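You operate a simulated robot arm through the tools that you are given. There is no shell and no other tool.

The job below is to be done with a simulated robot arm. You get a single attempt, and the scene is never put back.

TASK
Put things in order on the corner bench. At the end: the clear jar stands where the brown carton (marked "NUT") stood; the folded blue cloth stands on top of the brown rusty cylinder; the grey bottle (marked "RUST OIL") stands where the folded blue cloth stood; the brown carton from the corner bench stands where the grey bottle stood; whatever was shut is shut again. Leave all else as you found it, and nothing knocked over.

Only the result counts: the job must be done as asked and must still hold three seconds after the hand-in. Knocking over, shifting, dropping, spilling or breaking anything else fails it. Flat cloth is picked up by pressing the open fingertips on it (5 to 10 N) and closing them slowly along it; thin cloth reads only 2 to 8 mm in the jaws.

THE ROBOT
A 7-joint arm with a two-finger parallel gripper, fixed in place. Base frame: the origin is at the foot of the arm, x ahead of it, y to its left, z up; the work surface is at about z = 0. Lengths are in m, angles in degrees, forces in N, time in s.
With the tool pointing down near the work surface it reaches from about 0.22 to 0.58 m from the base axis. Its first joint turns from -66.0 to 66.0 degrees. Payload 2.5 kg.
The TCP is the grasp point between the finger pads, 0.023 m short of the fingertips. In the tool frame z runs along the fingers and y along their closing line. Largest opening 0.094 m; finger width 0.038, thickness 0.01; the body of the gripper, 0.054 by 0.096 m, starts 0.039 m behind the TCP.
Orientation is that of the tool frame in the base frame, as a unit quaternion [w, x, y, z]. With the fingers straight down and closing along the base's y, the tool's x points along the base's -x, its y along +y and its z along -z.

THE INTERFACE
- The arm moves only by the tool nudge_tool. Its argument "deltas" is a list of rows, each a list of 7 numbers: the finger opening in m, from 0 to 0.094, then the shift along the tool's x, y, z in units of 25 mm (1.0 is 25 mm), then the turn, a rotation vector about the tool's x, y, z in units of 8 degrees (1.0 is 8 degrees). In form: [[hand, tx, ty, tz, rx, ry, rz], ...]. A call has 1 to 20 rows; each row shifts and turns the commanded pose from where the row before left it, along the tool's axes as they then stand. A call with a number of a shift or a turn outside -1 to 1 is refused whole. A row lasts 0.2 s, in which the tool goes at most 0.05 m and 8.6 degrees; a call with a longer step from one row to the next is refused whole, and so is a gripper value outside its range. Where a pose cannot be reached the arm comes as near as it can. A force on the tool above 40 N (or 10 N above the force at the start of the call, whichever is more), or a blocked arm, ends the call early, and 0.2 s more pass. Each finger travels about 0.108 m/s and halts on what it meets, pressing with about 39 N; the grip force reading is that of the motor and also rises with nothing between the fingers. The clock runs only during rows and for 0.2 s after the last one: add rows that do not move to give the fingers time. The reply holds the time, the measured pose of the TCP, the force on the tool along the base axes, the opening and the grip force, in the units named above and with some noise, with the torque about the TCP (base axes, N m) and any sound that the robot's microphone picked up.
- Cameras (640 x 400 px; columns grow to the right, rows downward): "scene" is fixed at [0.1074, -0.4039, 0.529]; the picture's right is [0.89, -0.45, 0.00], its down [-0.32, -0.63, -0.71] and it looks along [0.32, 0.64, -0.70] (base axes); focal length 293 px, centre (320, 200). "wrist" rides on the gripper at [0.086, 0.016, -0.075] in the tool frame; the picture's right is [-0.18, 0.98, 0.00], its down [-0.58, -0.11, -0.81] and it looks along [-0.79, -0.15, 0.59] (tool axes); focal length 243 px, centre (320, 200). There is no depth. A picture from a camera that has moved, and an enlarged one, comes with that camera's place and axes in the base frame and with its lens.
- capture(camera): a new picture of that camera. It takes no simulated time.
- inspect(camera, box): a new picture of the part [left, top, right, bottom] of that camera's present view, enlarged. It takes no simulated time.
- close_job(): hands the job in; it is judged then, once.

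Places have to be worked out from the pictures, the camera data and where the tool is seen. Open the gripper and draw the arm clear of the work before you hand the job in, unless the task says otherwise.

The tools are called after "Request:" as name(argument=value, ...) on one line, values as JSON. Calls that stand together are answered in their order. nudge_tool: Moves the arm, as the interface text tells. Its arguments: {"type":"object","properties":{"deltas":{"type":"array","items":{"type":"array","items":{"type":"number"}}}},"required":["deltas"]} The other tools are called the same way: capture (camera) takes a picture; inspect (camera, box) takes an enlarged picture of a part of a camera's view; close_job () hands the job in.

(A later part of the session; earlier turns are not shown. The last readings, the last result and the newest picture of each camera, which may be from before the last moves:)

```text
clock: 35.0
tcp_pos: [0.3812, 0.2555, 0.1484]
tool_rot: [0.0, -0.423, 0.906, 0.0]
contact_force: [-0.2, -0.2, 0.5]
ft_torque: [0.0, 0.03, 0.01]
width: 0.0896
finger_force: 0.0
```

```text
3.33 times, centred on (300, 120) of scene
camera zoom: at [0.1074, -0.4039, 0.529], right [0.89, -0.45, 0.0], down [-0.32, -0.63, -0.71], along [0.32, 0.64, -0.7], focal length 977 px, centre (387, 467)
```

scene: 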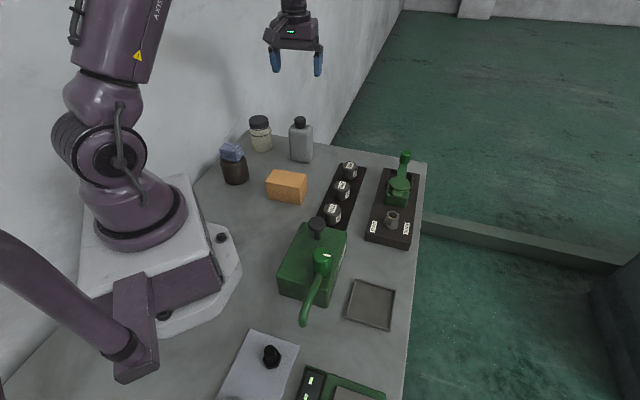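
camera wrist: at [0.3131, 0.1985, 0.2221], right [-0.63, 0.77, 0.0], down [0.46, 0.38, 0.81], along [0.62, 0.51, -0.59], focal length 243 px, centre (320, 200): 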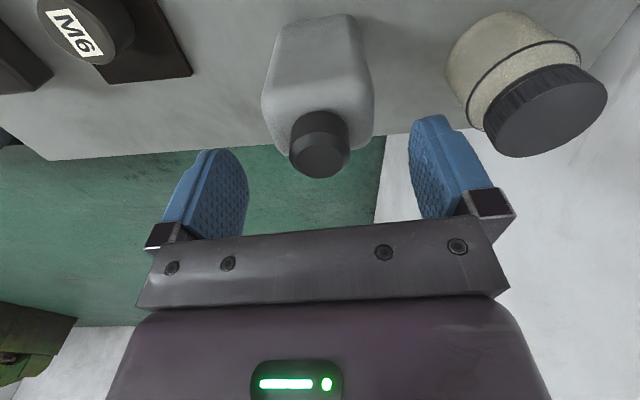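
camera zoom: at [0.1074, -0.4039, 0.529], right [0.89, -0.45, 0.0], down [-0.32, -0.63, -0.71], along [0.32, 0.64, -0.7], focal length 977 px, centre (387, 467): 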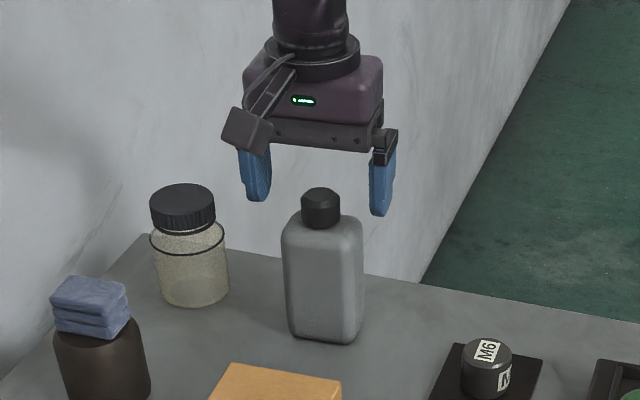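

The bottle is centred with its cap top near z = 0.132. I'll go down to TCP z ≈ 0.101, which leaves the hand body clear of the cap, and check before closing.

Request:
nudge_tool(deltas=[[0.09, 0, 0, 0.6, 0, 0, 0], [0.09, 0, 0, 0.6, 0, 0, 0], [0.09, 0, 0, 0.4, 0, 0, 0], [0.09, 0, 0, 0.3, 0, 0, 0]])

Request:
capture(camera="wrist")

Request:
inspect(camera="scene", box=[240, 70, 360, 180])

```text
clock: 36.0
tcp_pos: [0.3833, 0.2531, 0.1004]
tool_rot: [0.0, -0.422, 0.906, 0.0]
contact_force: [-0.1, 0.6, -0.2]
ft_torque: [0.03, 0.01, 0.02]
width: 0.0901
finger_force: 0.0
```

```text
taken
camera wrist: at [0.3135, 0.1978, 0.174], right [-0.63, 0.77, 0.0], down [0.46, 0.38, 0.81], along [0.62, 0.51, -0.59], focal length 243 px, centre (320, 200)
```

wrist: 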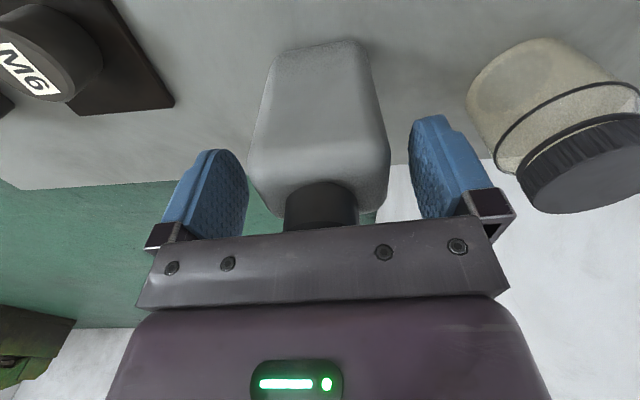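

```text
3.64 times, centred on (300, 125) of scene
camera zoom: at [0.1074, -0.4039, 0.529], right [0.89, -0.45, 0.0], down [-0.32, -0.63, -0.71], along [0.32, 0.64, -0.7], focal length 1066 px, centre (393, 473)
```

zoom: 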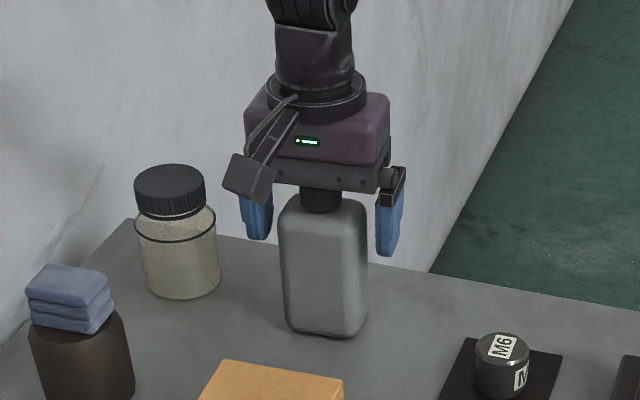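

The bottle is centred between the pads, and the hand is clear of the cap and the neighbours. I'll close gently.

Request:
nudge_tool(deltas=[[0.08, 0, 0, 0, 0, 0, 0], [0.072, 0, 0, 0, 0, 0, 0], [0.067, 0, 0, 0, 0, 0, 0], [0.063, 0, 0, 0, 0, 0, 0], [0.06, 0, 0, 0, 0, 0, 0], [0.057, 0, 0, 0, 0, 0, 0], [0.054, 0, 0, 0, 0, 0, 0], [0.05, 0, 0, 0, 0, 0, 0], [0.045, 0, 0, 0, 0, 0, 0], [0.045, 0, 0, 0, 0, 0, 0]])

Request:
inspect(camera="scene", box=[240, 70, 360, 180])

Request:
capture(camera="wrist")

```text
clock: 38.2
tcp_pos: [0.3817, 0.2541, 0.0998]
tool_rot: [0.0, -0.423, 0.906, -0.001]
contact_force: [-1.3, 0.8, 0.6]
ft_torque: [0.01, 0.04, 0.02]
width: 0.0638
finger_force: 39.1
```

```text
3.64 times, centred on (300, 125) of scene
camera zoom: at [0.1074, -0.4039, 0.529], right [0.89, -0.45, 0.0], down [-0.32, -0.63, -0.71], along [0.32, 0.64, -0.7], focal length 1066 px, centre (393, 473)
```

zoom: 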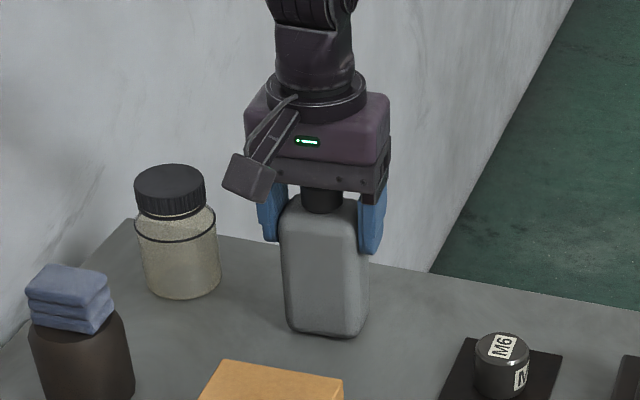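

```text
taken
camera wrist: at [0.3135, 0.1977, 0.1742], right [-0.63, 0.77, 0.0], down [0.46, 0.38, 0.81], along [0.62, 0.51, -0.59], focal length 243 px, centre (320, 200)
```

wrist: 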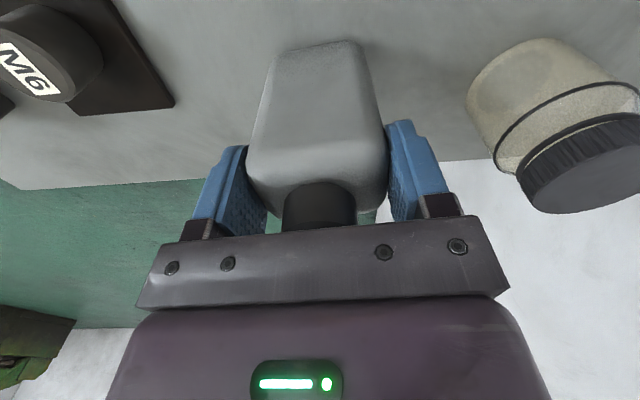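

The bottle is held at 63.8 mm; it stood at about (0.381, 0.254). I'll lift it straight up slowly at first.

Request:
nudge_tool(deltas=[[0.045, 0, 0, -0.2, 0, 0, 0], [0.045, 0, 0, -0.4, 0, 0, 0], [0.045, 0, 0, -0.6, 0, 0, 0], [0.045, 0, 0, -0.8, 0, 0, 0], [0.045, 0, 0, -0.8, 0, 0, 0], [0.045, 0, 0, -0.8, 0, 0, 0], [0.045, 0, 0, -0.8, 0, 0, 0], [0.045, 0, 0, -0.8, 0, 0, 0], [0.045, 0, 0, -0.8, 0, 0, 0], [0.045, 0, 0, -0.8, 0, 0, 0], [0.045, 0, 0, -0.4, 0, 0, 0]])

Request:
capture(camera="wrist")

Request:
capture(camera="scene")

```text
clock: 40.6
tcp_pos: [0.3819, 0.2541, 0.2797]
tool_rot: [-0.001, -0.422, 0.907, 0.0]
contact_force: [-0.1, 0.1, -2.7]
ft_torque: [0.02, -0.01, -0.01]
width: 0.0636
finger_force: 39.2
```

```text
taken
camera wrist: at [0.3138, 0.1976, 0.3547], right [-0.63, 0.77, 0.0], down [0.46, 0.37, 0.81], along [0.62, 0.51, -0.59], focal length 243 px, centre (320, 200)
```

wrist: 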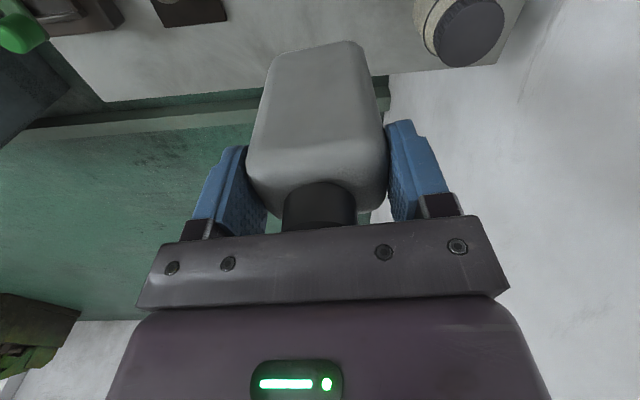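

```text
taken
```

scene: 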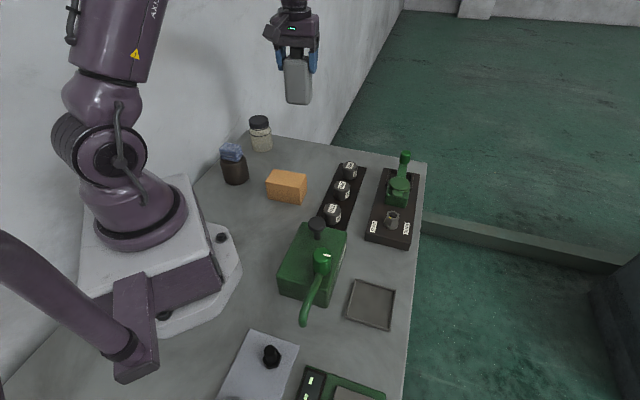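

The bottle is lifted level, with its base about 18 cm up. I'll travel round the front of the base and begin turning the hand back.

Request:
nudge_tool(deltas=[[0.045, 0.5, -0.41, 0, 0, 0, 0], [0.045, 0.868, -0.719, 0, 0, 0, 0], [0.045, 0.868, -0.719, 0, 0, 0, 0], [0.045, 0.868, -0.719, 0, 0, 0, 0], [0.045, 0.868, -0.719, 0, 0, 0, 0], [0.045, 0.868, -0.719, 0, 0, 0, 0], [0.045, 0.868, -0.719, 0, 0, 0, 0], [0.045, 0.868, -0.719, 0, 0, 0, 0], [0.045, 0.868, -0.719, 0, 0, 0, 0], [0.045, 0.37, -0.31, 0, 0, 0, 0], [0.045, 0, 0, 0, 0, 0, 1], [0.045, 0, 0, 0, 0, 0, 1], [0.045, 0, 0, 0, 0, 0, 1], [0.045, 0, 0, 0, 0, 0, 1], [0.045, 0, 0, 0, 0, 0, 1], [0.045, 0, 0, 0, 0, 0, 1], [0.045, 0, 0, 0, 0, 0, 1], [0.045, 0, 0, 0, 0, 0, 1], [0.045, 0, 0, 0, 0, 0, 1], [0.045, 0, 0, 0, 0, 0, 1]])

Request:
capture(camera="scene")

```text
clock: 44.8
tcp_pos: [0.3806, -0.0012, 0.2798]
tool_rot: [0.001, 0.26, 0.966, 0.0]
contact_force: [-0.2, 0.1, -3.6]
ft_torque: [-0.02, 0.01, 0.0]
width: 0.0637
finger_force: 39.0
```

```text
taken
```

scene: 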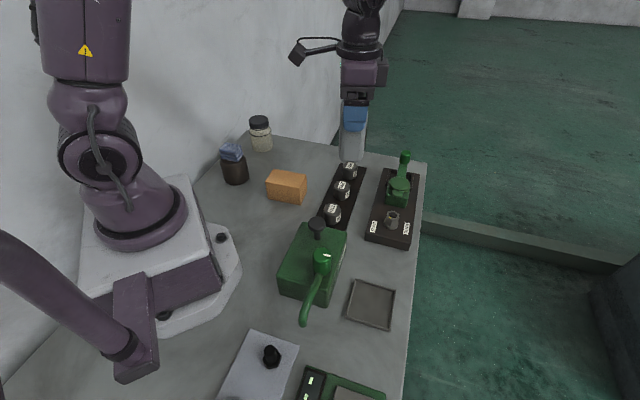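

Everything is steady. I'll carry on to above the cloth's old place and keep turning.

Request:
nudge_tool(deltas=[[0.045, -0.05, -0.5, 0, 0, 0, 0], [0.045, -0.095, -0.954, 0, 0, 0, 0], [0.045, -0.095, -0.954, 0, 0, 0, 0], [0.045, -0.095, -0.954, 0, 0, 0, 0], [0.045, -0.095, -0.954, 0, 0, 0, 0], [0.045, -0.095, -0.954, 0, 0, 0, 0], [0.045, -0.095, -0.954, 0, 0, 0, 0], [0.045, -0.095, -0.954, 0, 0, 0, 0], [0.045, -0.095, -0.954, 0, 0, 0, 0], [0.045, -0.095, -0.954, 0, 0, 0, 0], [0.045, -0.095, -0.954, 0, 0, 0, 0], [0.045, -0.095, -0.954, 0, 0, 0, 0], [0.045, -0.095, -0.954, 0, 0, 0, 0], [0.045, -0.05, -0.45, 0, 0, 0, 0], [0.045, 0, 0, 0, 0, 0, 1], [0.045, 0, 0, 0, 0, 0, 1], [0.045, 0, 0, 0, 0, 0, 1], [0.045, 0, 0, 0, 0, 0, 1], [0.045, 0, 0, 0, 0, 0, 1]])

```text
clock: 48.8
tcp_pos: [0.2522, -0.283, 0.2803]
tool_rot: [0.001, 0.575, 0.818, 0.0]
contact_force: [0.0, 0.2, -3.6]
ft_torque: [0.01, 0.0, 0.0]
width: 0.0637
finger_force: 39.2
```

Above the spot. I'll finish the turn to line the bottle up with the cloth's old orientation, then look.

Request:
nudge_tool(deltas=[[0.045, 0, 0, 0, 0, 0, 1], [0.045, 0, 0, 0, 0, 0, 1], [0.045, 0, 0, 0, 0, 0, 1], [0.045, 0, 0, 0, 0, 0, 1], [0.045, 0, 0, 0, 0, 0, 1], [0.045, 0, 0, 0, 0, 0, 1], [0.045, 0, 0, 0, 0, 0, 1], [0.045, 0, 0, 0, 0, 0, 1]])

Request:
capture(camera="wrist")

Request:
capture(camera="scene")

```text
clock: 50.6
tcp_pos: [0.254, -0.2825, 0.2812]
tool_rot: [-0.001, 0.921, 0.389, 0.0]
contact_force: [-0.7, 0.1, -2.3]
ft_torque: [0.0, -0.01, -0.01]
width: 0.0637
finger_force: 38.8
```

```text
taken
camera wrist: at [0.3251, -0.2324, 0.3544], right [0.58, -0.82, 0.0], down [-0.48, -0.34, 0.81], along [-0.66, -0.47, -0.59], focal length 243 px, centre (320, 200)
```

wrist: 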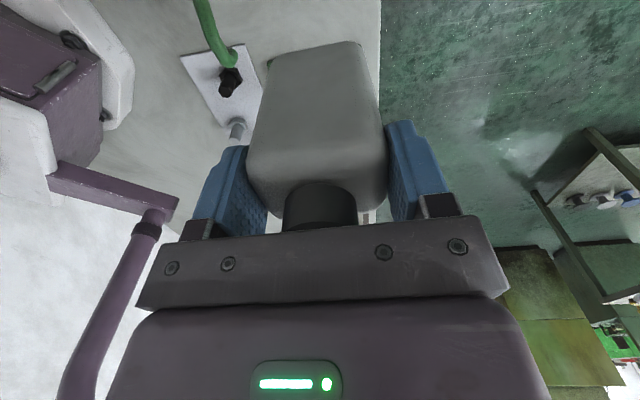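

```text
taken
```

scene: 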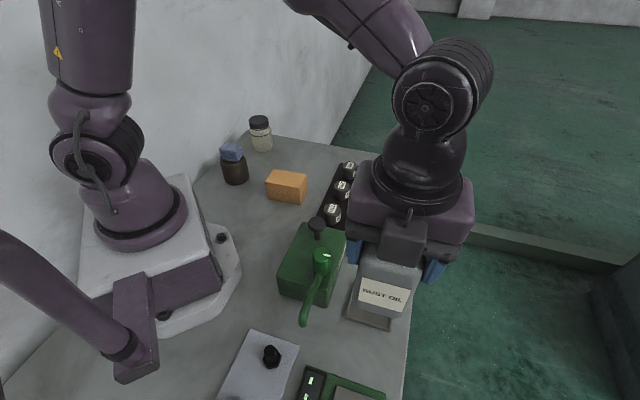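

The bottle is lined up over the spot, "RUST OIL" facing the near side. I'll lower it to about a centimetre above the bench and look again.

Request:
nudge_tool(deltas=[[0.045, 0, 0, 0.5, 0, 0, 0], [0.045, 0, 0, 0.9, 0, 0, 0], [0.045, 0, 0, 0.9, 0, 0, 0], [0.045, 0, 0, 0.9, 0, 0, 0], [0.045, 0, 0, 0.9, 0, 0, 0], [0.045, 0, 0, 0.9, 0, 0, 0], [0.045, 0, 0, 0.8, 0, 0, 0], [0.045, 0, 0, 0.6, 0, 0, 0], [0.045, 0, 0, 0.4, 0, 0, 0]])

Request:
capture(camera="wrist")

Request:
inspect(camera="scene", box=[300, 250, 430, 400])

```text
clock: 52.6
tcp_pos: [0.2529, -0.2838, 0.1107]
tool_rot: [0.0, 0.92, 0.391, 0.0]
contact_force: [-0.2, 0.1, -2.8]
ft_torque: [0.0, -0.04, -0.04]
width: 0.0637
finger_force: 38.8
```

```text
taken
camera wrist: at [0.324, -0.2329, 0.1841], right [0.58, -0.82, 0.0], down [-0.48, -0.34, 0.81], along [-0.66, -0.47, -0.59], focal length 243 px, centre (320, 200)
```

wrist: 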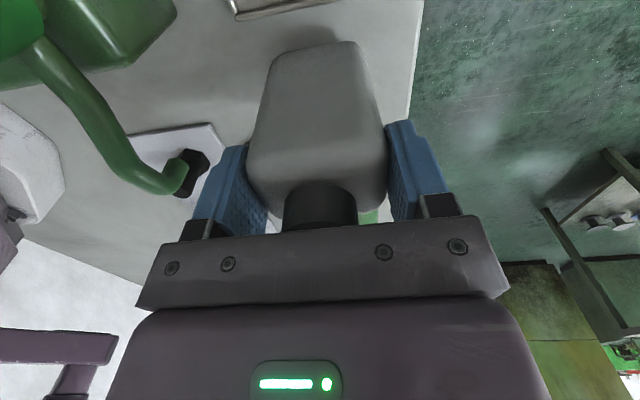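

```text
2.67 times, centred on (365, 325) of scene
camera zoom: at [0.1074, -0.4039, 0.5289], right [0.89, -0.45, 0.0], down [-0.32, -0.63, -0.71], along [0.32, 0.64, -0.7], focal length 782 px, centre (200, -133)
```

zoom: 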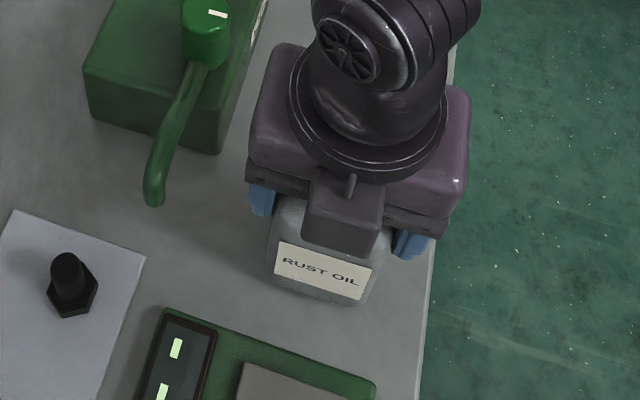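

The bottle is about a centimetre up and well placed. I'll set it down with small steps.

Request:
nudge_tool(deltas=[[0.045, 0, 0, 0.14, 0, 0, 0], [0.045, 0, 0, 0.12, 0, 0, 0], [0.045, 0, 0, 0.08, 0, 0, 0], [0.045, 0, 0, 0.04, 0, 0, 0], [0.045, 0, 0, 0, 0, 0, 0]])

```text
clock: 53.8
tcp_pos: [0.2532, -0.2827, 0.1003]
tool_rot: [0.0, 0.921, 0.391, 0.001]
contact_force: [-1.0, 0.2, -2.9]
ft_torque: [0.01, -0.03, 0.02]
width: 0.0635
finger_force: 39.2
```

The weight is still carried by the hand, so it hasn't touched yet. A couple more small steps.

Request:
nudge_tool(deltas=[[0.045, 0, 0, 0.04, 0, 0, 0], [0.045, 0, 0, 0.03, 0, 0, 0], [0.045, 0, 0, 0, 0, 0, 0]])

```text
clock: 54.6
tcp_pos: [0.2535, -0.284, 0.1009]
tool_rot: [0.0, 0.921, 0.39, 0.0]
contact_force: [-3.6, 8.2, 29.1]
ft_torque: [0.37, 0.26, -0.07]
width: 0.0637
finger_force: 38.7
```

It is down, with 29 N on the bench. I'll ease off a little, then open slowly.

Request:
nudge_tool(deltas=[[0.045, 0, 0, -0.035, 0, 0, 0], [0.045, 0, 0, 0, 0, 0, 0]])

```text
clock: 55.2
tcp_pos: [0.2536, -0.2834, 0.0996]
tool_rot: [0.002, 0.921, 0.39, 0.0]
contact_force: [1.9, 3.3, 11.3]
ft_torque: [0.11, -0.56, 0.06]
width: 0.0639
finger_force: 38.4
```

Request:
nudge_tool(deltas=[[0.045, 0, 0, -0.015, 0, 0, 0], [0.045, 0, 0, 0, 0, 0, 0], [0.055, 0, 0, 0, 0, 0, 0], [0.062, 0, 0, 0, 0, 0, 0], [0.066, 0, 0, 0, 0, 0, 0], [0.07, 0, 0, 0, 0, 0, 0], [0.076, 0, 0, 0, 0, 0, 0], [0.084, 0, 0, 0, 0, 0, 0], [0.092, 0, 0, 0, 0, 0, 0], [0.092, 0, 0, 0, 0, 0, 0]])

Request:
capture(camera="wrist")

Request:
inspect(camera="scene", box=[300, 250, 430, 400])

```text
clock: 57.4
tcp_pos: [0.2536, -0.2837, 0.1]
tool_rot: [0.0, 0.921, 0.391, 0.0]
contact_force: [-0.8, 0.0, -0.2]
ft_torque: [-0.03, 0.01, 0.01]
width: 0.092
finger_force: 0.0
```

```text
taken
camera wrist: at [0.3243, -0.2334, 0.1739], right [0.58, -0.82, 0.0], down [-0.48, -0.34, 0.81], along [-0.66, -0.47, -0.59], focal length 243 px, centre (320, 200)
```

wrist: 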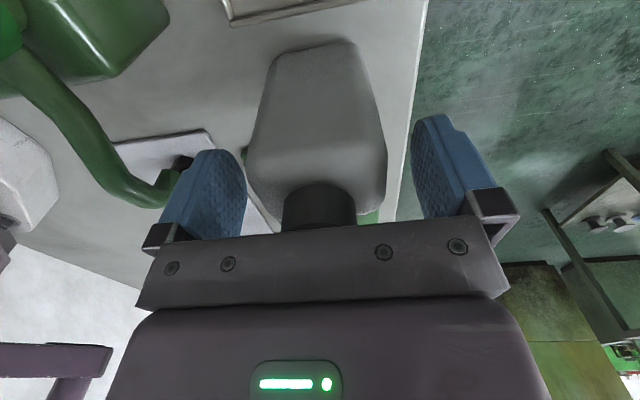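

```text
2.67 times, centred on (365, 325) of scene
camera zoom: at [0.1074, -0.4039, 0.529], right [0.89, -0.45, 0.0], down [-0.32, -0.63, -0.71], along [0.32, 0.64, -0.7], focal length 782 px, centre (200, -133)
```

zoom: 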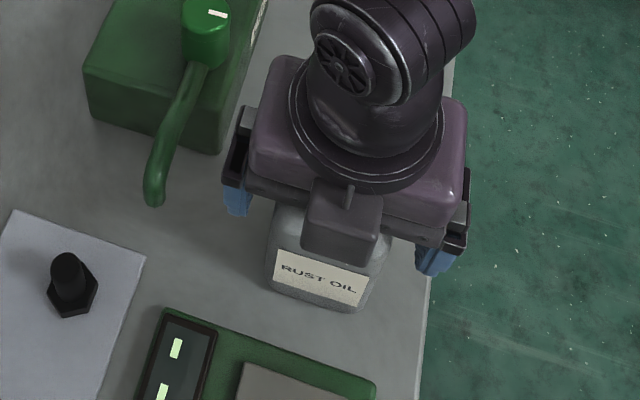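

The bottle stands upright on its own and the fingers are clear. I'll rise straight up off it.

Request:
nudge_tool(deltas=[[0.092, 0, 0, -0.3, 0, 0, 0], [0.092, 0, 0, -0.7, 0, 0, 0], [0.092, 0, 0, -1, 0, 0, 0], [0.092, 0, 0, -1, 0, 0, 0], [0.092, 0, 0, -1, 0, 0, 0], [0.092, 0, 0, -1, 0, 0, 0], [0.092, 0, 0, -1, 0, 0, 0], [0.092, 0, 0, -1, 0, 0, 0]])

Request:
capture(camera="wrist")

Request:
inspect(camera="scene", box=[300, 250, 430, 400])

```text
clock: 59.2
tcp_pos: [0.2541, -0.2829, 0.2738]
tool_rot: [0.0, 0.921, 0.391, 0.0]
contact_force: [-0.7, 0.1, 0.8]
ft_torque: [0.02, 0.04, -0.01]
width: 0.092
finger_force: 0.1
```

```text
taken
camera wrist: at [0.3245, -0.2324, 0.3484], right [0.58, -0.82, 0.0], down [-0.48, -0.34, 0.81], along [-0.66, -0.47, -0.59], focal length 243 px, centre (320, 200)
```

wrist: 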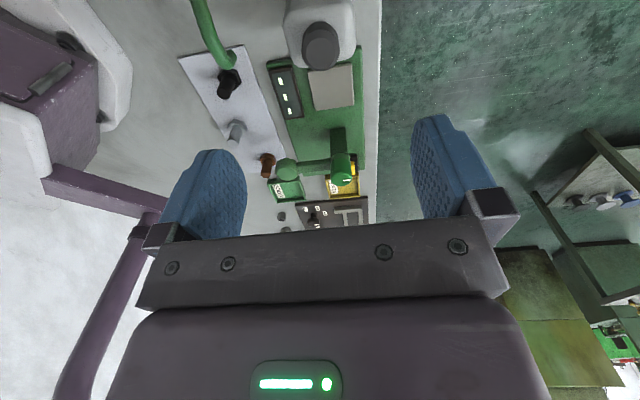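

```text
2.67 times, centred on (365, 325) of scene
camera zoom: at [0.1074, -0.4039, 0.529], right [0.89, -0.45, 0.0], down [-0.32, -0.63, -0.71], along [0.32, 0.64, -0.7], focal length 782 px, centre (200, -133)
```

zoom: 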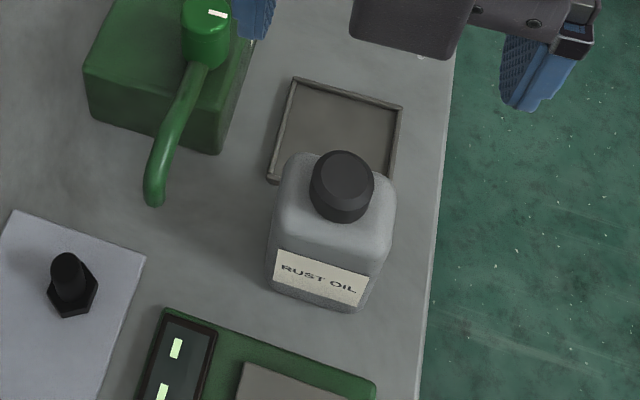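

The bottle stands well at its new place, about (0.254, -0.283). Next is the carton: I'll turn the hand so it closes across the carton's short side and head back.

Request:
nudge_tool(deltas=[[0.085, 0, 0, 0, 0, 0, -1], [0.085, 0, 0, 0, 0, 0, -1], [0.085, 0, 0, 0, 0, 0, -1], [0.085, 0, 0, 0, 0, 0, -1], [0.085, 0, 0, 0, 0, 0, -1], [0.085, 0, 0, 0, 0, 0, -1], [0.085, 0, 0, 0, 0, 0, -1], [0.085, 0, 0, 0, 0, 0, -1], [0.085, 0, 0, 0, 0, 0, -1], [0.085, 0, 0, 0, 0, 0, -1], [0.085, 0, 0, 0, 0, 0, -1], [0.085, 0, 0, 0, 0, 0, -0.43], [0.085, 0.288, 0.945, 0, 0, 0, 0], [0.085, 0.288, 0.945, 0, 0, 0, 0], [0.085, 0.288, 0.945, 0, 0, 0, 0], [0.085, 0.288, 0.945, 0, 0, 0, 0], [0.085, 0.288, 0.945, 0, 0, 0, 0], [0.085, 0.288, 0.945, 0, 0, 0, 0], [0.085, 0.288, 0.945, 0, 0, 0, 0], [0.085, 0.288, 0.945, 0, 0, 0, 0]])

```text
clock: 63.4
tcp_pos: [0.3383, -0.104, 0.2759]
tool_rot: [0.0, 0.363, 0.932, -0.001]
contact_force: [0.8, 0.5, 0.2]
ft_torque: [0.01, 0.02, 0.0]
width: 0.0849
finger_force: 0.0
```

Request:
nudge_tool(deltas=[[0.085, 0.288, 0.945, 0, 0, 0, 0], [0.085, 0.288, 0.945, 0, 0, 0, 0], [0.085, 0.926, 0.434, 0, 0, 0, 0], [0.085, 0.926, 0.434, 0, 0, 0, 0], [0.085, 0.926, 0.434, 0, 0, 0, 0], [0.085, 0.926, 0.434, 0, 0, 0, 0], [0.085, 0.926, 0.434, 0, 0, 0, 0], [0.085, 0.926, 0.434, 0, 0, 0, 0], [0.085, 0.926, 0.434, 0, 0, 0, 0], [0.085, 0.926, 0.434, 0, 0, 0, 0]])

Request:
capture(camera="wrist")

Request:
capture(camera="scene")

```text
clock: 65.6
tcp_pos: [0.2804, 0.1295, 0.2767]
tool_rot: [0.0, 0.363, 0.932, 0.0]
contact_force: [0.7, 0.0, 0.3]
ft_torque: [-0.01, -0.02, 0.0]
width: 0.0848
finger_force: 0.0
```

```text
taken
camera wrist: at [0.227, 0.198, 0.3499], right [0.8, 0.6, 0.0], down [0.35, -0.47, 0.81], along [0.48, -0.65, -0.59], focal length 243 px, centre (320, 200)
```

wrist: 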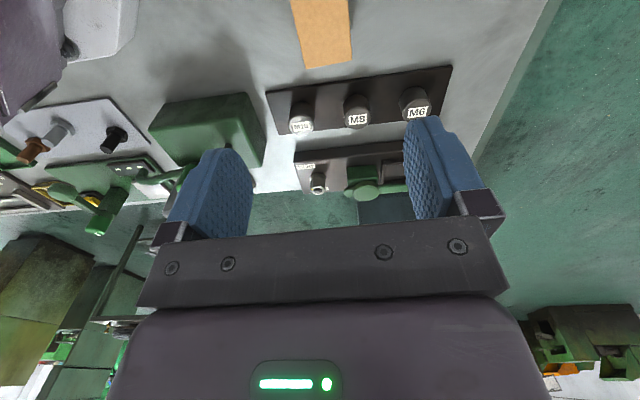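

```text
taken
```

scene: 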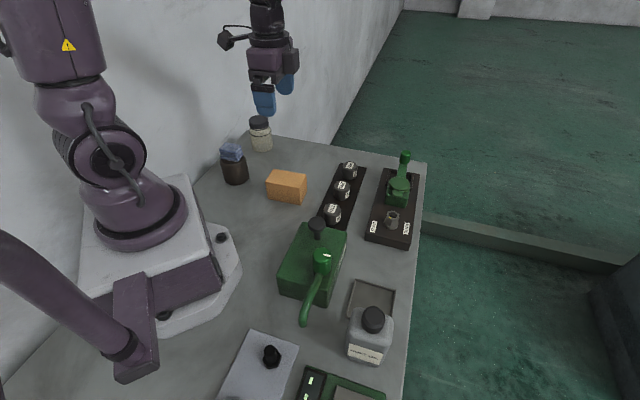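

The hand is above the carton. I'll come down partway to get the whole carton in the wrist view.

Request:
nudge_tool(deltas=[[0.085, 0, 0, 1, 0, 0, 0], [0.085, 0, 0, 1, 0, 0, 0], [0.085, 0, 0, 1, 0, 0, 0], [0.085, 0, 0, 1, 0, 0, 0], [0.085, 0, 0, 1, 0, 0, 0]])

Request:
capture(camera="wrist")

Request:
inspect(camera="wrist", box=[230, 0, 410, 140])

Request:
inspect(camera="scene", box=[190, 60, 340, 210])

```text
clock: 66.8
tcp_pos: [0.2816, 0.1278, 0.1501]
tool_rot: [0.0, 0.362, 0.932, 0.0]
contact_force: [0.2, -0.1, -0.3]
ft_torque: [0.01, 0.01, 0.03]
width: 0.0852
finger_force: 0.0
```

```text
taken
camera wrist: at [0.2281, 0.1978, 0.2236], right [0.8, 0.6, 0.0], down [0.35, -0.47, 0.81], along [0.48, -0.65, -0.59], focal length 243 px, centre (320, 200)
```

wrist: 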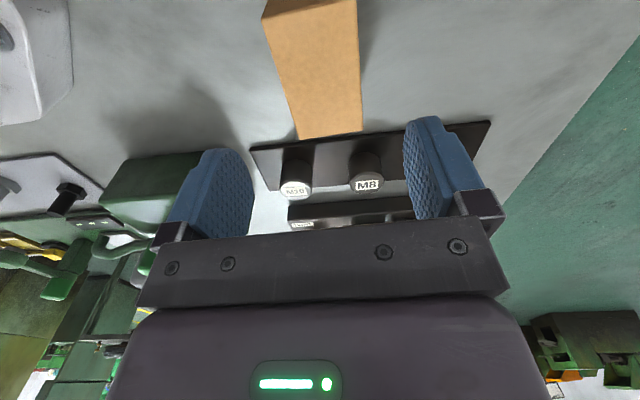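

```text
2.86 times, centred on (320, 70) of wrist
camera zoom: at [0.2281, 0.1978, 0.2236], right [0.8, 0.6, 0.0], down [0.35, -0.47, 0.81], along [0.48, -0.65, -0.59], focal length 693 px, centre (320, 571)
```

zoom: 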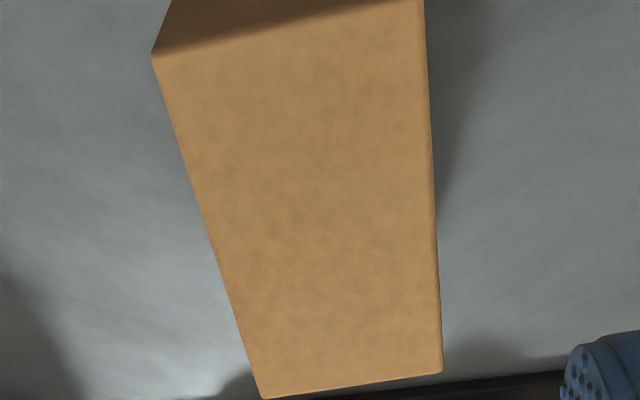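

```text
2.67 times, centred on (265, 135) of scene
camera zoom: at [0.1074, -0.4039, 0.529], right [0.89, -0.45, 0.0], down [-0.32, -0.63, -0.71], along [0.32, 0.64, -0.7], focal length 782 px, centre (467, 373)
```

zoom: 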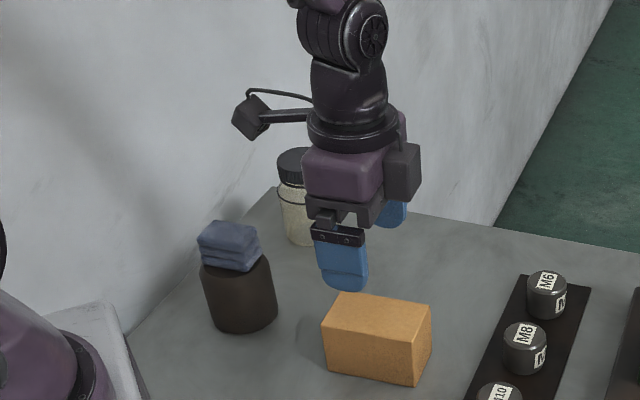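

The carton measures 5.4 × 8.9 cm at 47°/137° and the hand is centred on it along the closing line. I'll go down to TCP z ≈ 0.052 and check the camera's clearance from the cloth.

Request:
nudge_tool(deltas=[[0.085, -0.07, 0, 1, 0, 0, 0], [0.085, 0, 0, 1, 0, 0, 0], [0.085, 0, 0, 0.8, 0, 0, 0], [0.085, 0, 0, 0.6, 0, 0, 0], [0.085, 0, 0, 0.4, 0, 0, 0]])

Request:
capture(camera="wrist")

Request:
inspect(camera="scene", box=[190, 90, 340, 220])

```text
clock: 68.0
tcp_pos: [0.2829, 0.1251, 0.0547]
tool_rot: [-0.001, 0.363, 0.932, 0.001]
contact_force: [0.3, -1.1, -0.7]
ft_torque: [0.0, -0.01, 0.0]
width: 0.0849
finger_force: 0.1
```

```text
taken
camera wrist: at [0.229, 0.1964, 0.1281], right [0.8, 0.6, 0.0], down [0.35, -0.47, 0.81], along [0.48, -0.65, -0.59], focal length 243 px, centre (320, 200)
```

wrist: 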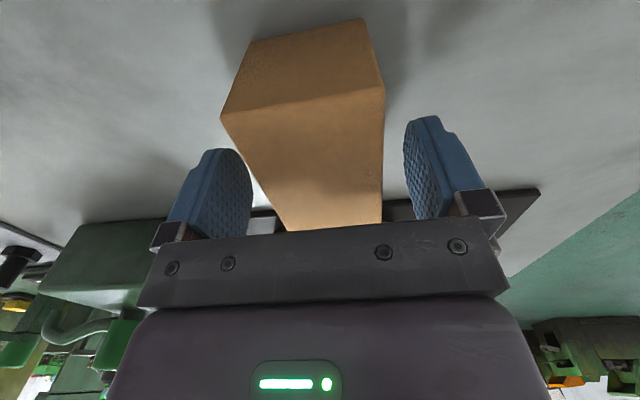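

```text
3.08 times, centred on (265, 155) of scene
camera zoom: at [0.1074, -0.4039, 0.529], right [0.89, -0.45, 0.0], down [-0.32, -0.63, -0.71], along [0.32, 0.64, -0.7], focal length 902 px, centre (489, 338)
```

zoom: 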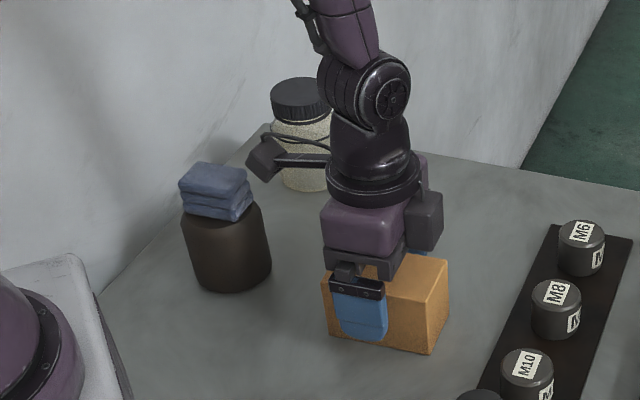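

Centred to within a millimetre and the camera clears the cloth. I'll go 4 mm lower and close on the carton.

Request:
nudge_tool(deltas=[[0.085, 0, 0, 0.16, 0, 0, 0], [0.075, 0, 0, 0, 0, 0, 0], [0.068, 0, 0, 0, 0, 0, 0], [0.063, 0, 0, 0, 0, 0, 0], [0.059, 0, 0, 0, 0, 0, 0], [0.055, 0, 0, 0, 0, 0, 0], [0.052, 0, 0, 0, 0, 0, 0], [0.049, 0, 0, 0, 0, 0, 0], [0.045, 0, 0, 0, 0, 0, 0], [0.04, 0, 0, 0, 0, 0, 0], [0.04, 0, 0, 0, 0, 0, 0]])

Request:
capture(camera="wrist")

```text
clock: 70.4
tcp_pos: [0.2826, 0.1266, 0.0511]
tool_rot: [0.0, 0.363, 0.932, -0.001]
contact_force: [0.4, -0.9, 1.8]
ft_torque: [0.04, 0.13, -0.06]
width: 0.0549
finger_force: 39.2
```

```text
taken
camera wrist: at [0.2296, 0.1968, 0.1246], right [0.8, 0.6, 0.0], down [0.35, -0.47, 0.81], along [0.48, -0.65, -0.59], focal length 243 px, centre (320, 200)
```

wrist: 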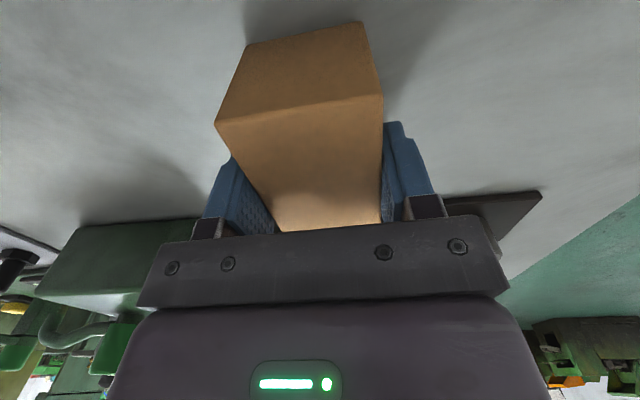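

The carton is held at 54.9 mm; it stood at about (0.282, 0.127). I'll lift it straight up.

Request:
nudge_tool(deltas=[[0.04, 0, 0, -0.2, 0, 0, 0], [0.04, 0, 0, -0.4, 0, 0, 0], [0.04, 0, 0, -0.6, 0, 0, 0], [0.04, 0, 0, -0.8, 0, 0, 0], [0.04, 0, 0, -0.8, 0, 0, 0], [0.04, 0, 0, -0.8, 0, 0, 0], [0.04, 0, 0, -0.8, 0, 0, 0], [0.04, 0, 0, -0.8, 0, 0, 0], [0.04, 0, 0, -0.8, 0, 0, 0], [0.04, 0, 0, -0.4, 0, 0, 0]])

Request:
capture(camera="wrist")

Request:
capture(camera="scene")

```text
clock: 72.6
tcp_pos: [0.2825, 0.1267, 0.2128]
tool_rot: [0.0, 0.363, 0.932, 0.001]
contact_force: [-0.6, -0.8, -2.7]
ft_torque: [0.0, -0.03, -0.02]
width: 0.0548
finger_force: 38.4
```

```text
taken
camera wrist: at [0.2292, 0.1971, 0.2855], right [0.8, 0.6, 0.0], down [0.35, -0.47, 0.81], along [0.48, -0.65, -0.59], focal length 243 px, centre (320, 200)
```

wrist: 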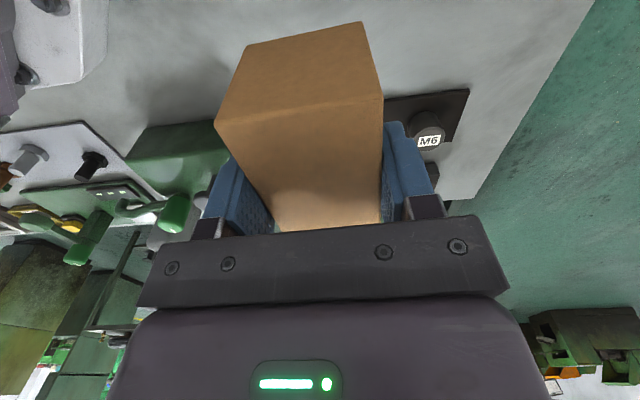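

```text
taken
```

scene: 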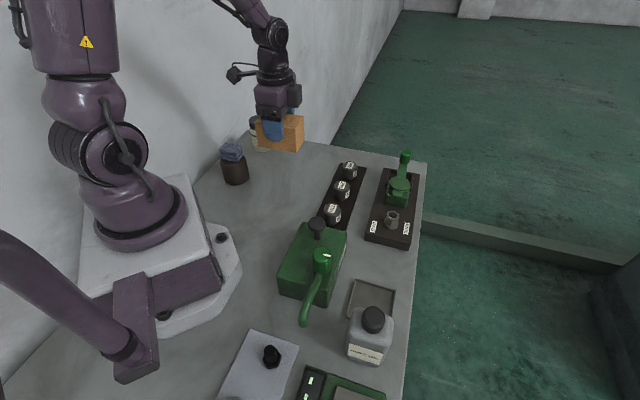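

The carton is up. I'll move it over to the bottle's old place at about (0.382, 0.255), keeping its orientation.

Request:
nudge_tool(deltas=[[0.04, 0.065, 0.811, 0, 0, 0, 0], [0.04, 0.065, 0.811, 0, 0, 0, 0], [0.04, 0.065, 0.811, 0, 0, 0, 0], [0.04, 0.065, 0.811, 0, 0, 0, 0], [0.04, 0.065, 0.811, 0, 0, 0, 0], [0.04, 0.065, 0.811, 0, 0, 0, 0], [0.04, 0.065, 0.811, 0, 0, 0, 0], [0.04, 0.065, 0.811, 0, 0, 0, 0]])

Request:
capture(camera="wrist")

Request:
inspect(camera="scene", box=[200, 40, 360, 200])

```text
clock: 74.4
tcp_pos: [0.3823, 0.2556, 0.2108]
tool_rot: [0.0, 0.363, 0.932, 0.0]
contact_force: [1.0, -0.7, -3.4]
ft_torque: [-0.05, 0.03, 0.01]
width: 0.055
finger_force: 39.6
```

```text
taken
camera wrist: at [0.329, 0.3256, 0.2845], right [0.8, 0.6, 0.0], down [0.36, -0.47, 0.81], along [0.48, -0.65, -0.59], focal length 243 px, centre (320, 200)
```

wrist: 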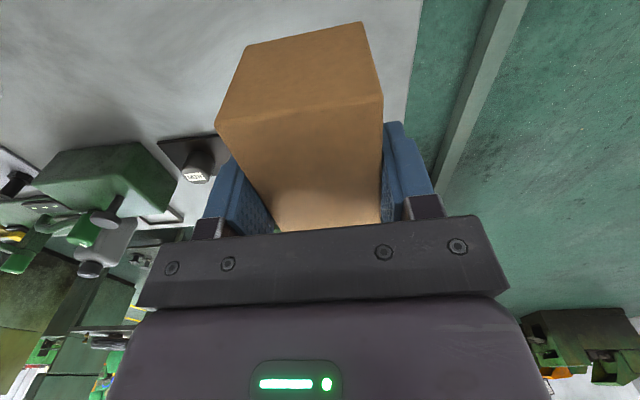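

```text
2.50 times, centred on (280, 120) of scene
camera zoom: at [0.1074, -0.4039, 0.529], right [0.89, -0.45, 0.0], down [-0.32, -0.63, -0.71], along [0.32, 0.64, -0.7], focal length 733 px, centre (420, 400)
```

zoom: 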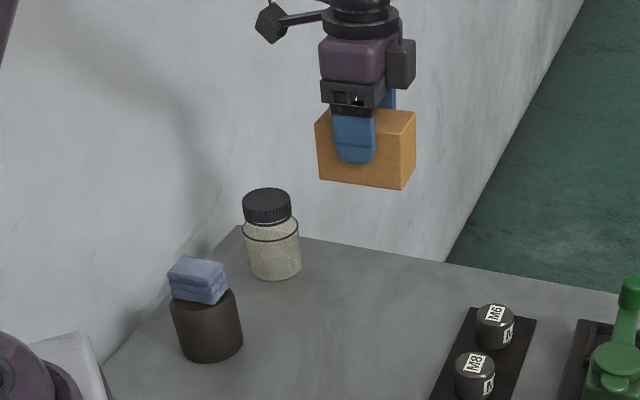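

The carton is over the place. I'll lower it to 3 cm above the bench and check clearance to the jar.

Request:
nudge_tool(deltas=[[0.04, 0, 0, 0.6, 0, 0, 0], [0.04, 0, 0, 0.9, 0, 0, 0], [0.04, 0, 0, 0.9, 0, 0, 0], [0.04, 0, 0, 0.9, 0, 0, 0], [0.04, 0, 0, 0.9, 0, 0, 0], [0.04, 0, 0, 0.7, 0, 0, 0], [0.04, 0, 0, 0.4, 0, 0, 0]])

Request:
inspect(camera="scene", box=[220, 80, 350, 190])

Request:
capture(camera="wrist")

```text
clock: 76.0
tcp_pos: [0.3825, 0.2557, 0.0799]
tool_rot: [0.0, 0.363, 0.932, 0.0]
contact_force: [0.2, 0.4, -2.8]
ft_torque: [0.0, -0.01, 0.0]
width: 0.0549
finger_force: 40.1
```

```text
3.64 times, centred on (285, 135) of scene
camera zoom: at [0.1074, -0.4039, 0.529], right [0.89, -0.45, 0.0], down [-0.32, -0.63, -0.71], along [0.32, 0.64, -0.7], focal length 1066 px, centre (447, 436)
```

zoom: 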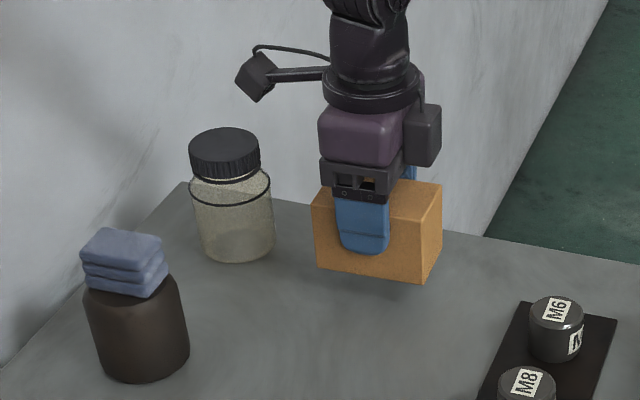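

```text
taken
camera wrist: at [0.3292, 0.3263, 0.1526], right [0.8, 0.6, 0.0], down [0.35, -0.47, 0.81], along [0.48, -0.65, -0.59], focal length 243 px, centre (320, 200)
```

wrist: 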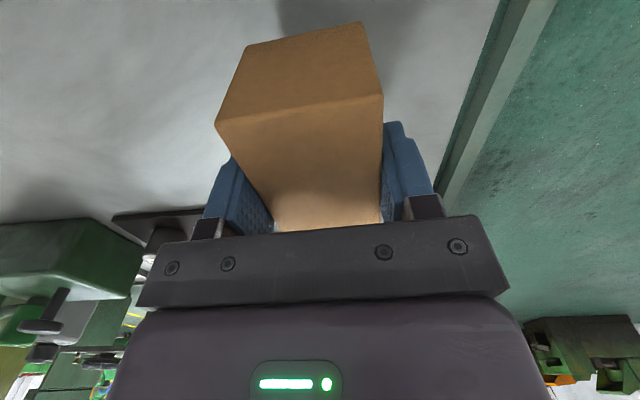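

There is good room, as the camera box is well above the jar's lid. I'll lower the carton further, to about 8 mm, and look again.

Request:
nudge_tool(deltas=[[0.04, 0, 0, 0.4, 0, 0, 0], [0.04, 0, 0, 0.3, 0, 0, 0], [0.04, 0, 0, 0.15, 0, 0, 0]])

Request:
inspect(camera="scene", box=[240, 95, 330, 180])

```text
clock: 76.8
tcp_pos: [0.3836, 0.2565, 0.0576]
tool_rot: [0.0, 0.362, 0.932, 0.001]
contact_force: [0.9, -0.5, -3.4]
ft_torque: [0.01, -0.03, -0.02]
width: 0.055
finger_force: 39.0
```

```text
4.71 times, centred on (285, 138) of scene
camera zoom: at [0.1074, -0.4039, 0.529], right [0.89, -0.45, 0.0], down [-0.32, -0.63, -0.71], along [0.32, 0.64, -0.7], focal length 1380 px, centre (485, 494)
```

zoom: 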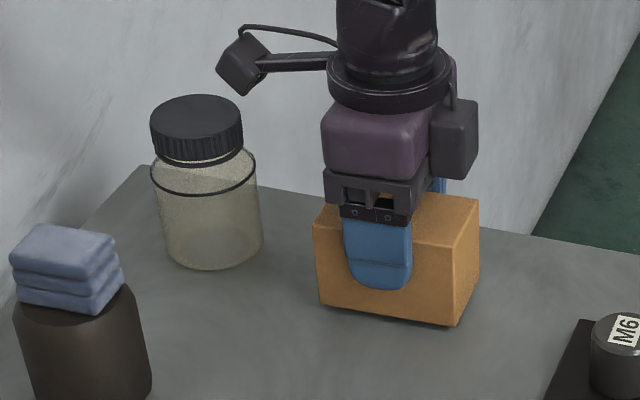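

Clear of the jar. I'll set the carton down in small steps.

Request:
nudge_tool(deltas=[[0.04, 0, 0, 0.12, 0, 0, 0], [0.04, 0, 0, 0.08, 0, 0, 0], [0.04, 0, 0, 0, 0, 0, 0]])

```text
clock: 77.6
tcp_pos: [0.3842, 0.2563, 0.052]
tool_rot: [0.0, 0.363, 0.932, 0.0]
contact_force: [-0.3, -0.9, -3.2]
ft_torque: [0.02, -0.03, -0.02]
width: 0.0548
finger_force: 38.6
```

Request:
nudge_tool(deltas=[[0.04, 0, 0, 0.03, 0, 0, 0], [0.04, 0, 0, 0.02, 0, 0, 0], [0.04, 0, 0, 0, 0, 0, 0]])

```text
clock: 78.4
tcp_pos: [0.3822, 0.2559, 0.0507]
tool_rot: [0.0, 0.364, 0.932, 0.001]
contact_force: [0.6, 0.0, -3.8]
ft_torque: [-0.02, 0.05, -0.02]
width: 0.0548
finger_force: 39.2
```

Still fully carried, so it must be within a millimetre of the bench. I'll go on in half-millimetre steps.

Request:
nudge_tool(deltas=[[0.04, 0, 0, 0.02, 0, 0, 0], [0.04, 0, 0, 0.02, 0, 0, 0], [0.04, 0, 0, 0, 0, 0, 0]])

```text
clock: 79.2
tcp_pos: [0.384, 0.2556, 0.0507]
tool_rot: [0.001, 0.363, 0.932, 0.0]
contact_force: [-1.3, -0.7, 3.9]
ft_torque: [-0.05, 0.03, 0.0]
width: 0.0546
finger_force: 38.6
```

Contact: the force has swung from -3.8 to +3.9 N, so the carton is resting on the bench. I'll open slowly.

Request:
nudge_tool(deltas=[[0.048, 0, 0, 0, 0, 0, 0], [0.054, 0, 0, 0, 0, 0, 0], [0.058, 0, 0, 0, 0, 0, 0], [0.063, 0, 0, 0, 0, 0, 0], [0.07, 0, 0, 0, 0, 0, 0], [0.078, 0, 0, 0, 0, 0, 0], [0.085, 0, 0, 0, 0, 0, 0], [0.085, 0, 0, 0, 0, 0, 0]])

Request:
capture(camera="wrist")

Request:
inspect(camera="scene", box=[240, 95, 330, 180])

```text
clock: 81.0
tcp_pos: [0.3842, 0.256, 0.0512]
tool_rot: [0.0, 0.363, 0.932, -0.001]
contact_force: [-1.0, 0.1, 0.4]
ft_torque: [-0.01, 0.01, 0.0]
width: 0.0849
finger_force: 0.1
```

```text
taken
camera wrist: at [0.3299, 0.3258, 0.1243], right [0.8, 0.6, 0.0], down [0.35, -0.47, 0.81], along [0.48, -0.65, -0.59], focal length 243 px, centre (320, 200)
```

wrist: 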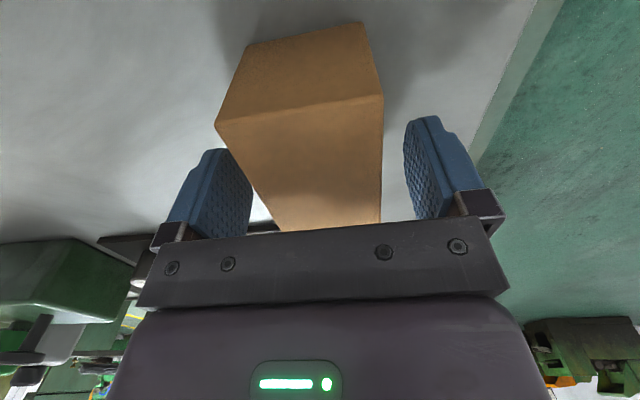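

```text
4.71 times, centred on (285, 138) of scene
camera zoom: at [0.1074, -0.4039, 0.529], right [0.89, -0.45, 0.0], down [-0.32, -0.63, -0.71], along [0.32, 0.64, -0.7], focal length 1380 px, centre (485, 494)
```

zoom: 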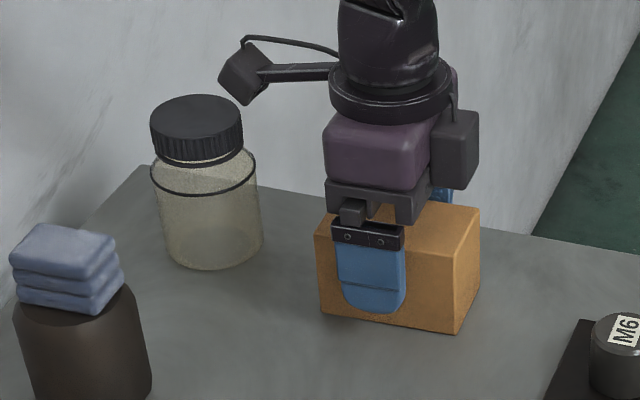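

The carton is standing freely at the bottle's old place. I'll rise straight up.

Request:
nudge_tool(deltas=[[0.085, 0, 0, -0.3, 0, 0, 0], [0.085, 0, 0, -0.7, 0, 0, 0], [0.085, 0, 0, -1, 0, 0, 0], [0.085, 0, 0, -1, 0, 0, 0], [0.085, 0, 0, -1, 0, 0, 0], [0.085, 0, 0, -1, 0, 0, 0], [0.085, 0, 0, -1, 0, 0, 0], [0.085, 0, 0, -1, 0, 0, 0], [0.085, 0, 0, -1, 0, 0, 0], [0.085, 0, 0, -0.8, 0, 0, 0]])

Request:
inspect(camera="scene", box=[200, 90, 360, 210])

```text
clock: 83.2
tcp_pos: [0.3821, 0.2551, 0.2704]
tool_rot: [0.0, 0.363, 0.932, 0.0]
contact_force: [-0.1, -0.1, 0.0]
ft_torque: [-0.01, -0.01, -0.02]
width: 0.0849
finger_force: 0.1
```

```text
3.33 times, centred on (280, 150) of scene
camera zoom: at [0.1074, -0.4039, 0.529], right [0.89, -0.45, 0.0], down [-0.32, -0.63, -0.71], along [0.32, 0.64, -0.7], focal length 977 px, centre (453, 367)
```

zoom: 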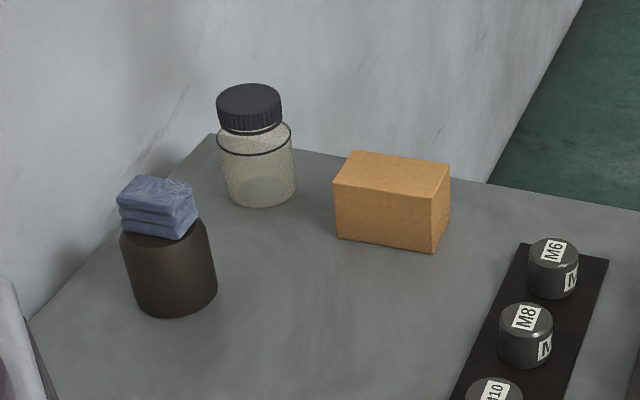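

The carton looks right. Last is the jar: I'll turn the hand to close along about 141°, which keeps the camera towards the base, and move over it.

Request:
nudge_tool(deltas=[[0.094, 0, 0, 0, 0, 0, -1], [0.094, 0, 0, 0, 0, 0, -1], [0.094, 0, 0, 0, 0, 0, -1], [0.094, 0, 0, 0, 0, 0, -1], [0.094, 0, 0, 0, 0, 0, -1], [0.094, 0, 0, 0, 0, 0, -1], [0.094, 0, 0, 0, 0, 0, -1], [0.094, 0, 0, 0, 0, 0, -1], [0.094, 0, 0, 0, 0, 0, -1], [0.094, 0, 0, 0, 0, 0, -1], [0.094, 0, 0, 0, 0, 0, -1], [0.094, 0, 0, 0, 0, 0, -0.7], [0.094, -0.237, 0.904, 0, 0, 0, 0], [0.094, -0.237, 0.904, 0, 0, 0, 0], [0.094, -0.237, 0.904, 0, 0, 0, 0], [0.094, -0.237, 0.904, 0, 0, 0, 0], [0.094, -0.237, 0.904, 0, 0, 0, 0], [0.094, -0.237, 0.904, 0, 0, 0, 0]])

Request:
capture(camera="wrist")

Request:
capture(camera="scene")

```text
clock: 87.0
tcp_pos: [0.3016, 0.3686, 0.2699]
tool_rot: [0.0, -0.431, 0.903, 0.0]
contact_force: [-0.6, 0.1, 0.2]
ft_torque: [0.0, 0.0, 0.01]
width: 0.0942
finger_force: 0.1
```

```text
taken
camera wrist: at [0.2334, 0.3119, 0.3438], right [-0.65, 0.76, 0.0], down [0.45, 0.38, 0.81], along [0.61, 0.52, -0.59], focal length 243 px, centre (320, 200)
```

wrist: 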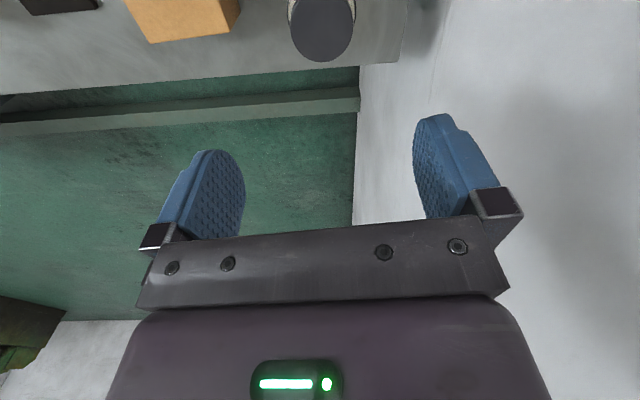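

```text
taken
```

scene: 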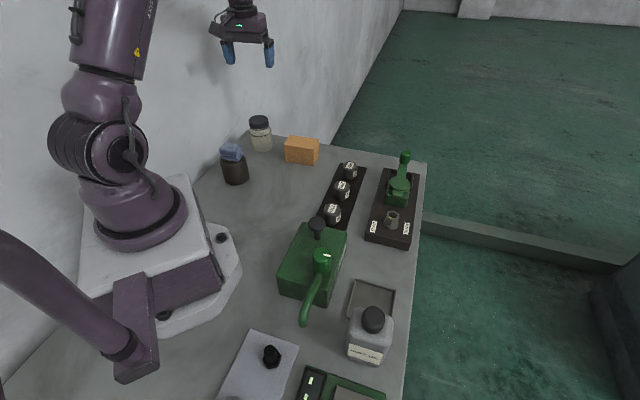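

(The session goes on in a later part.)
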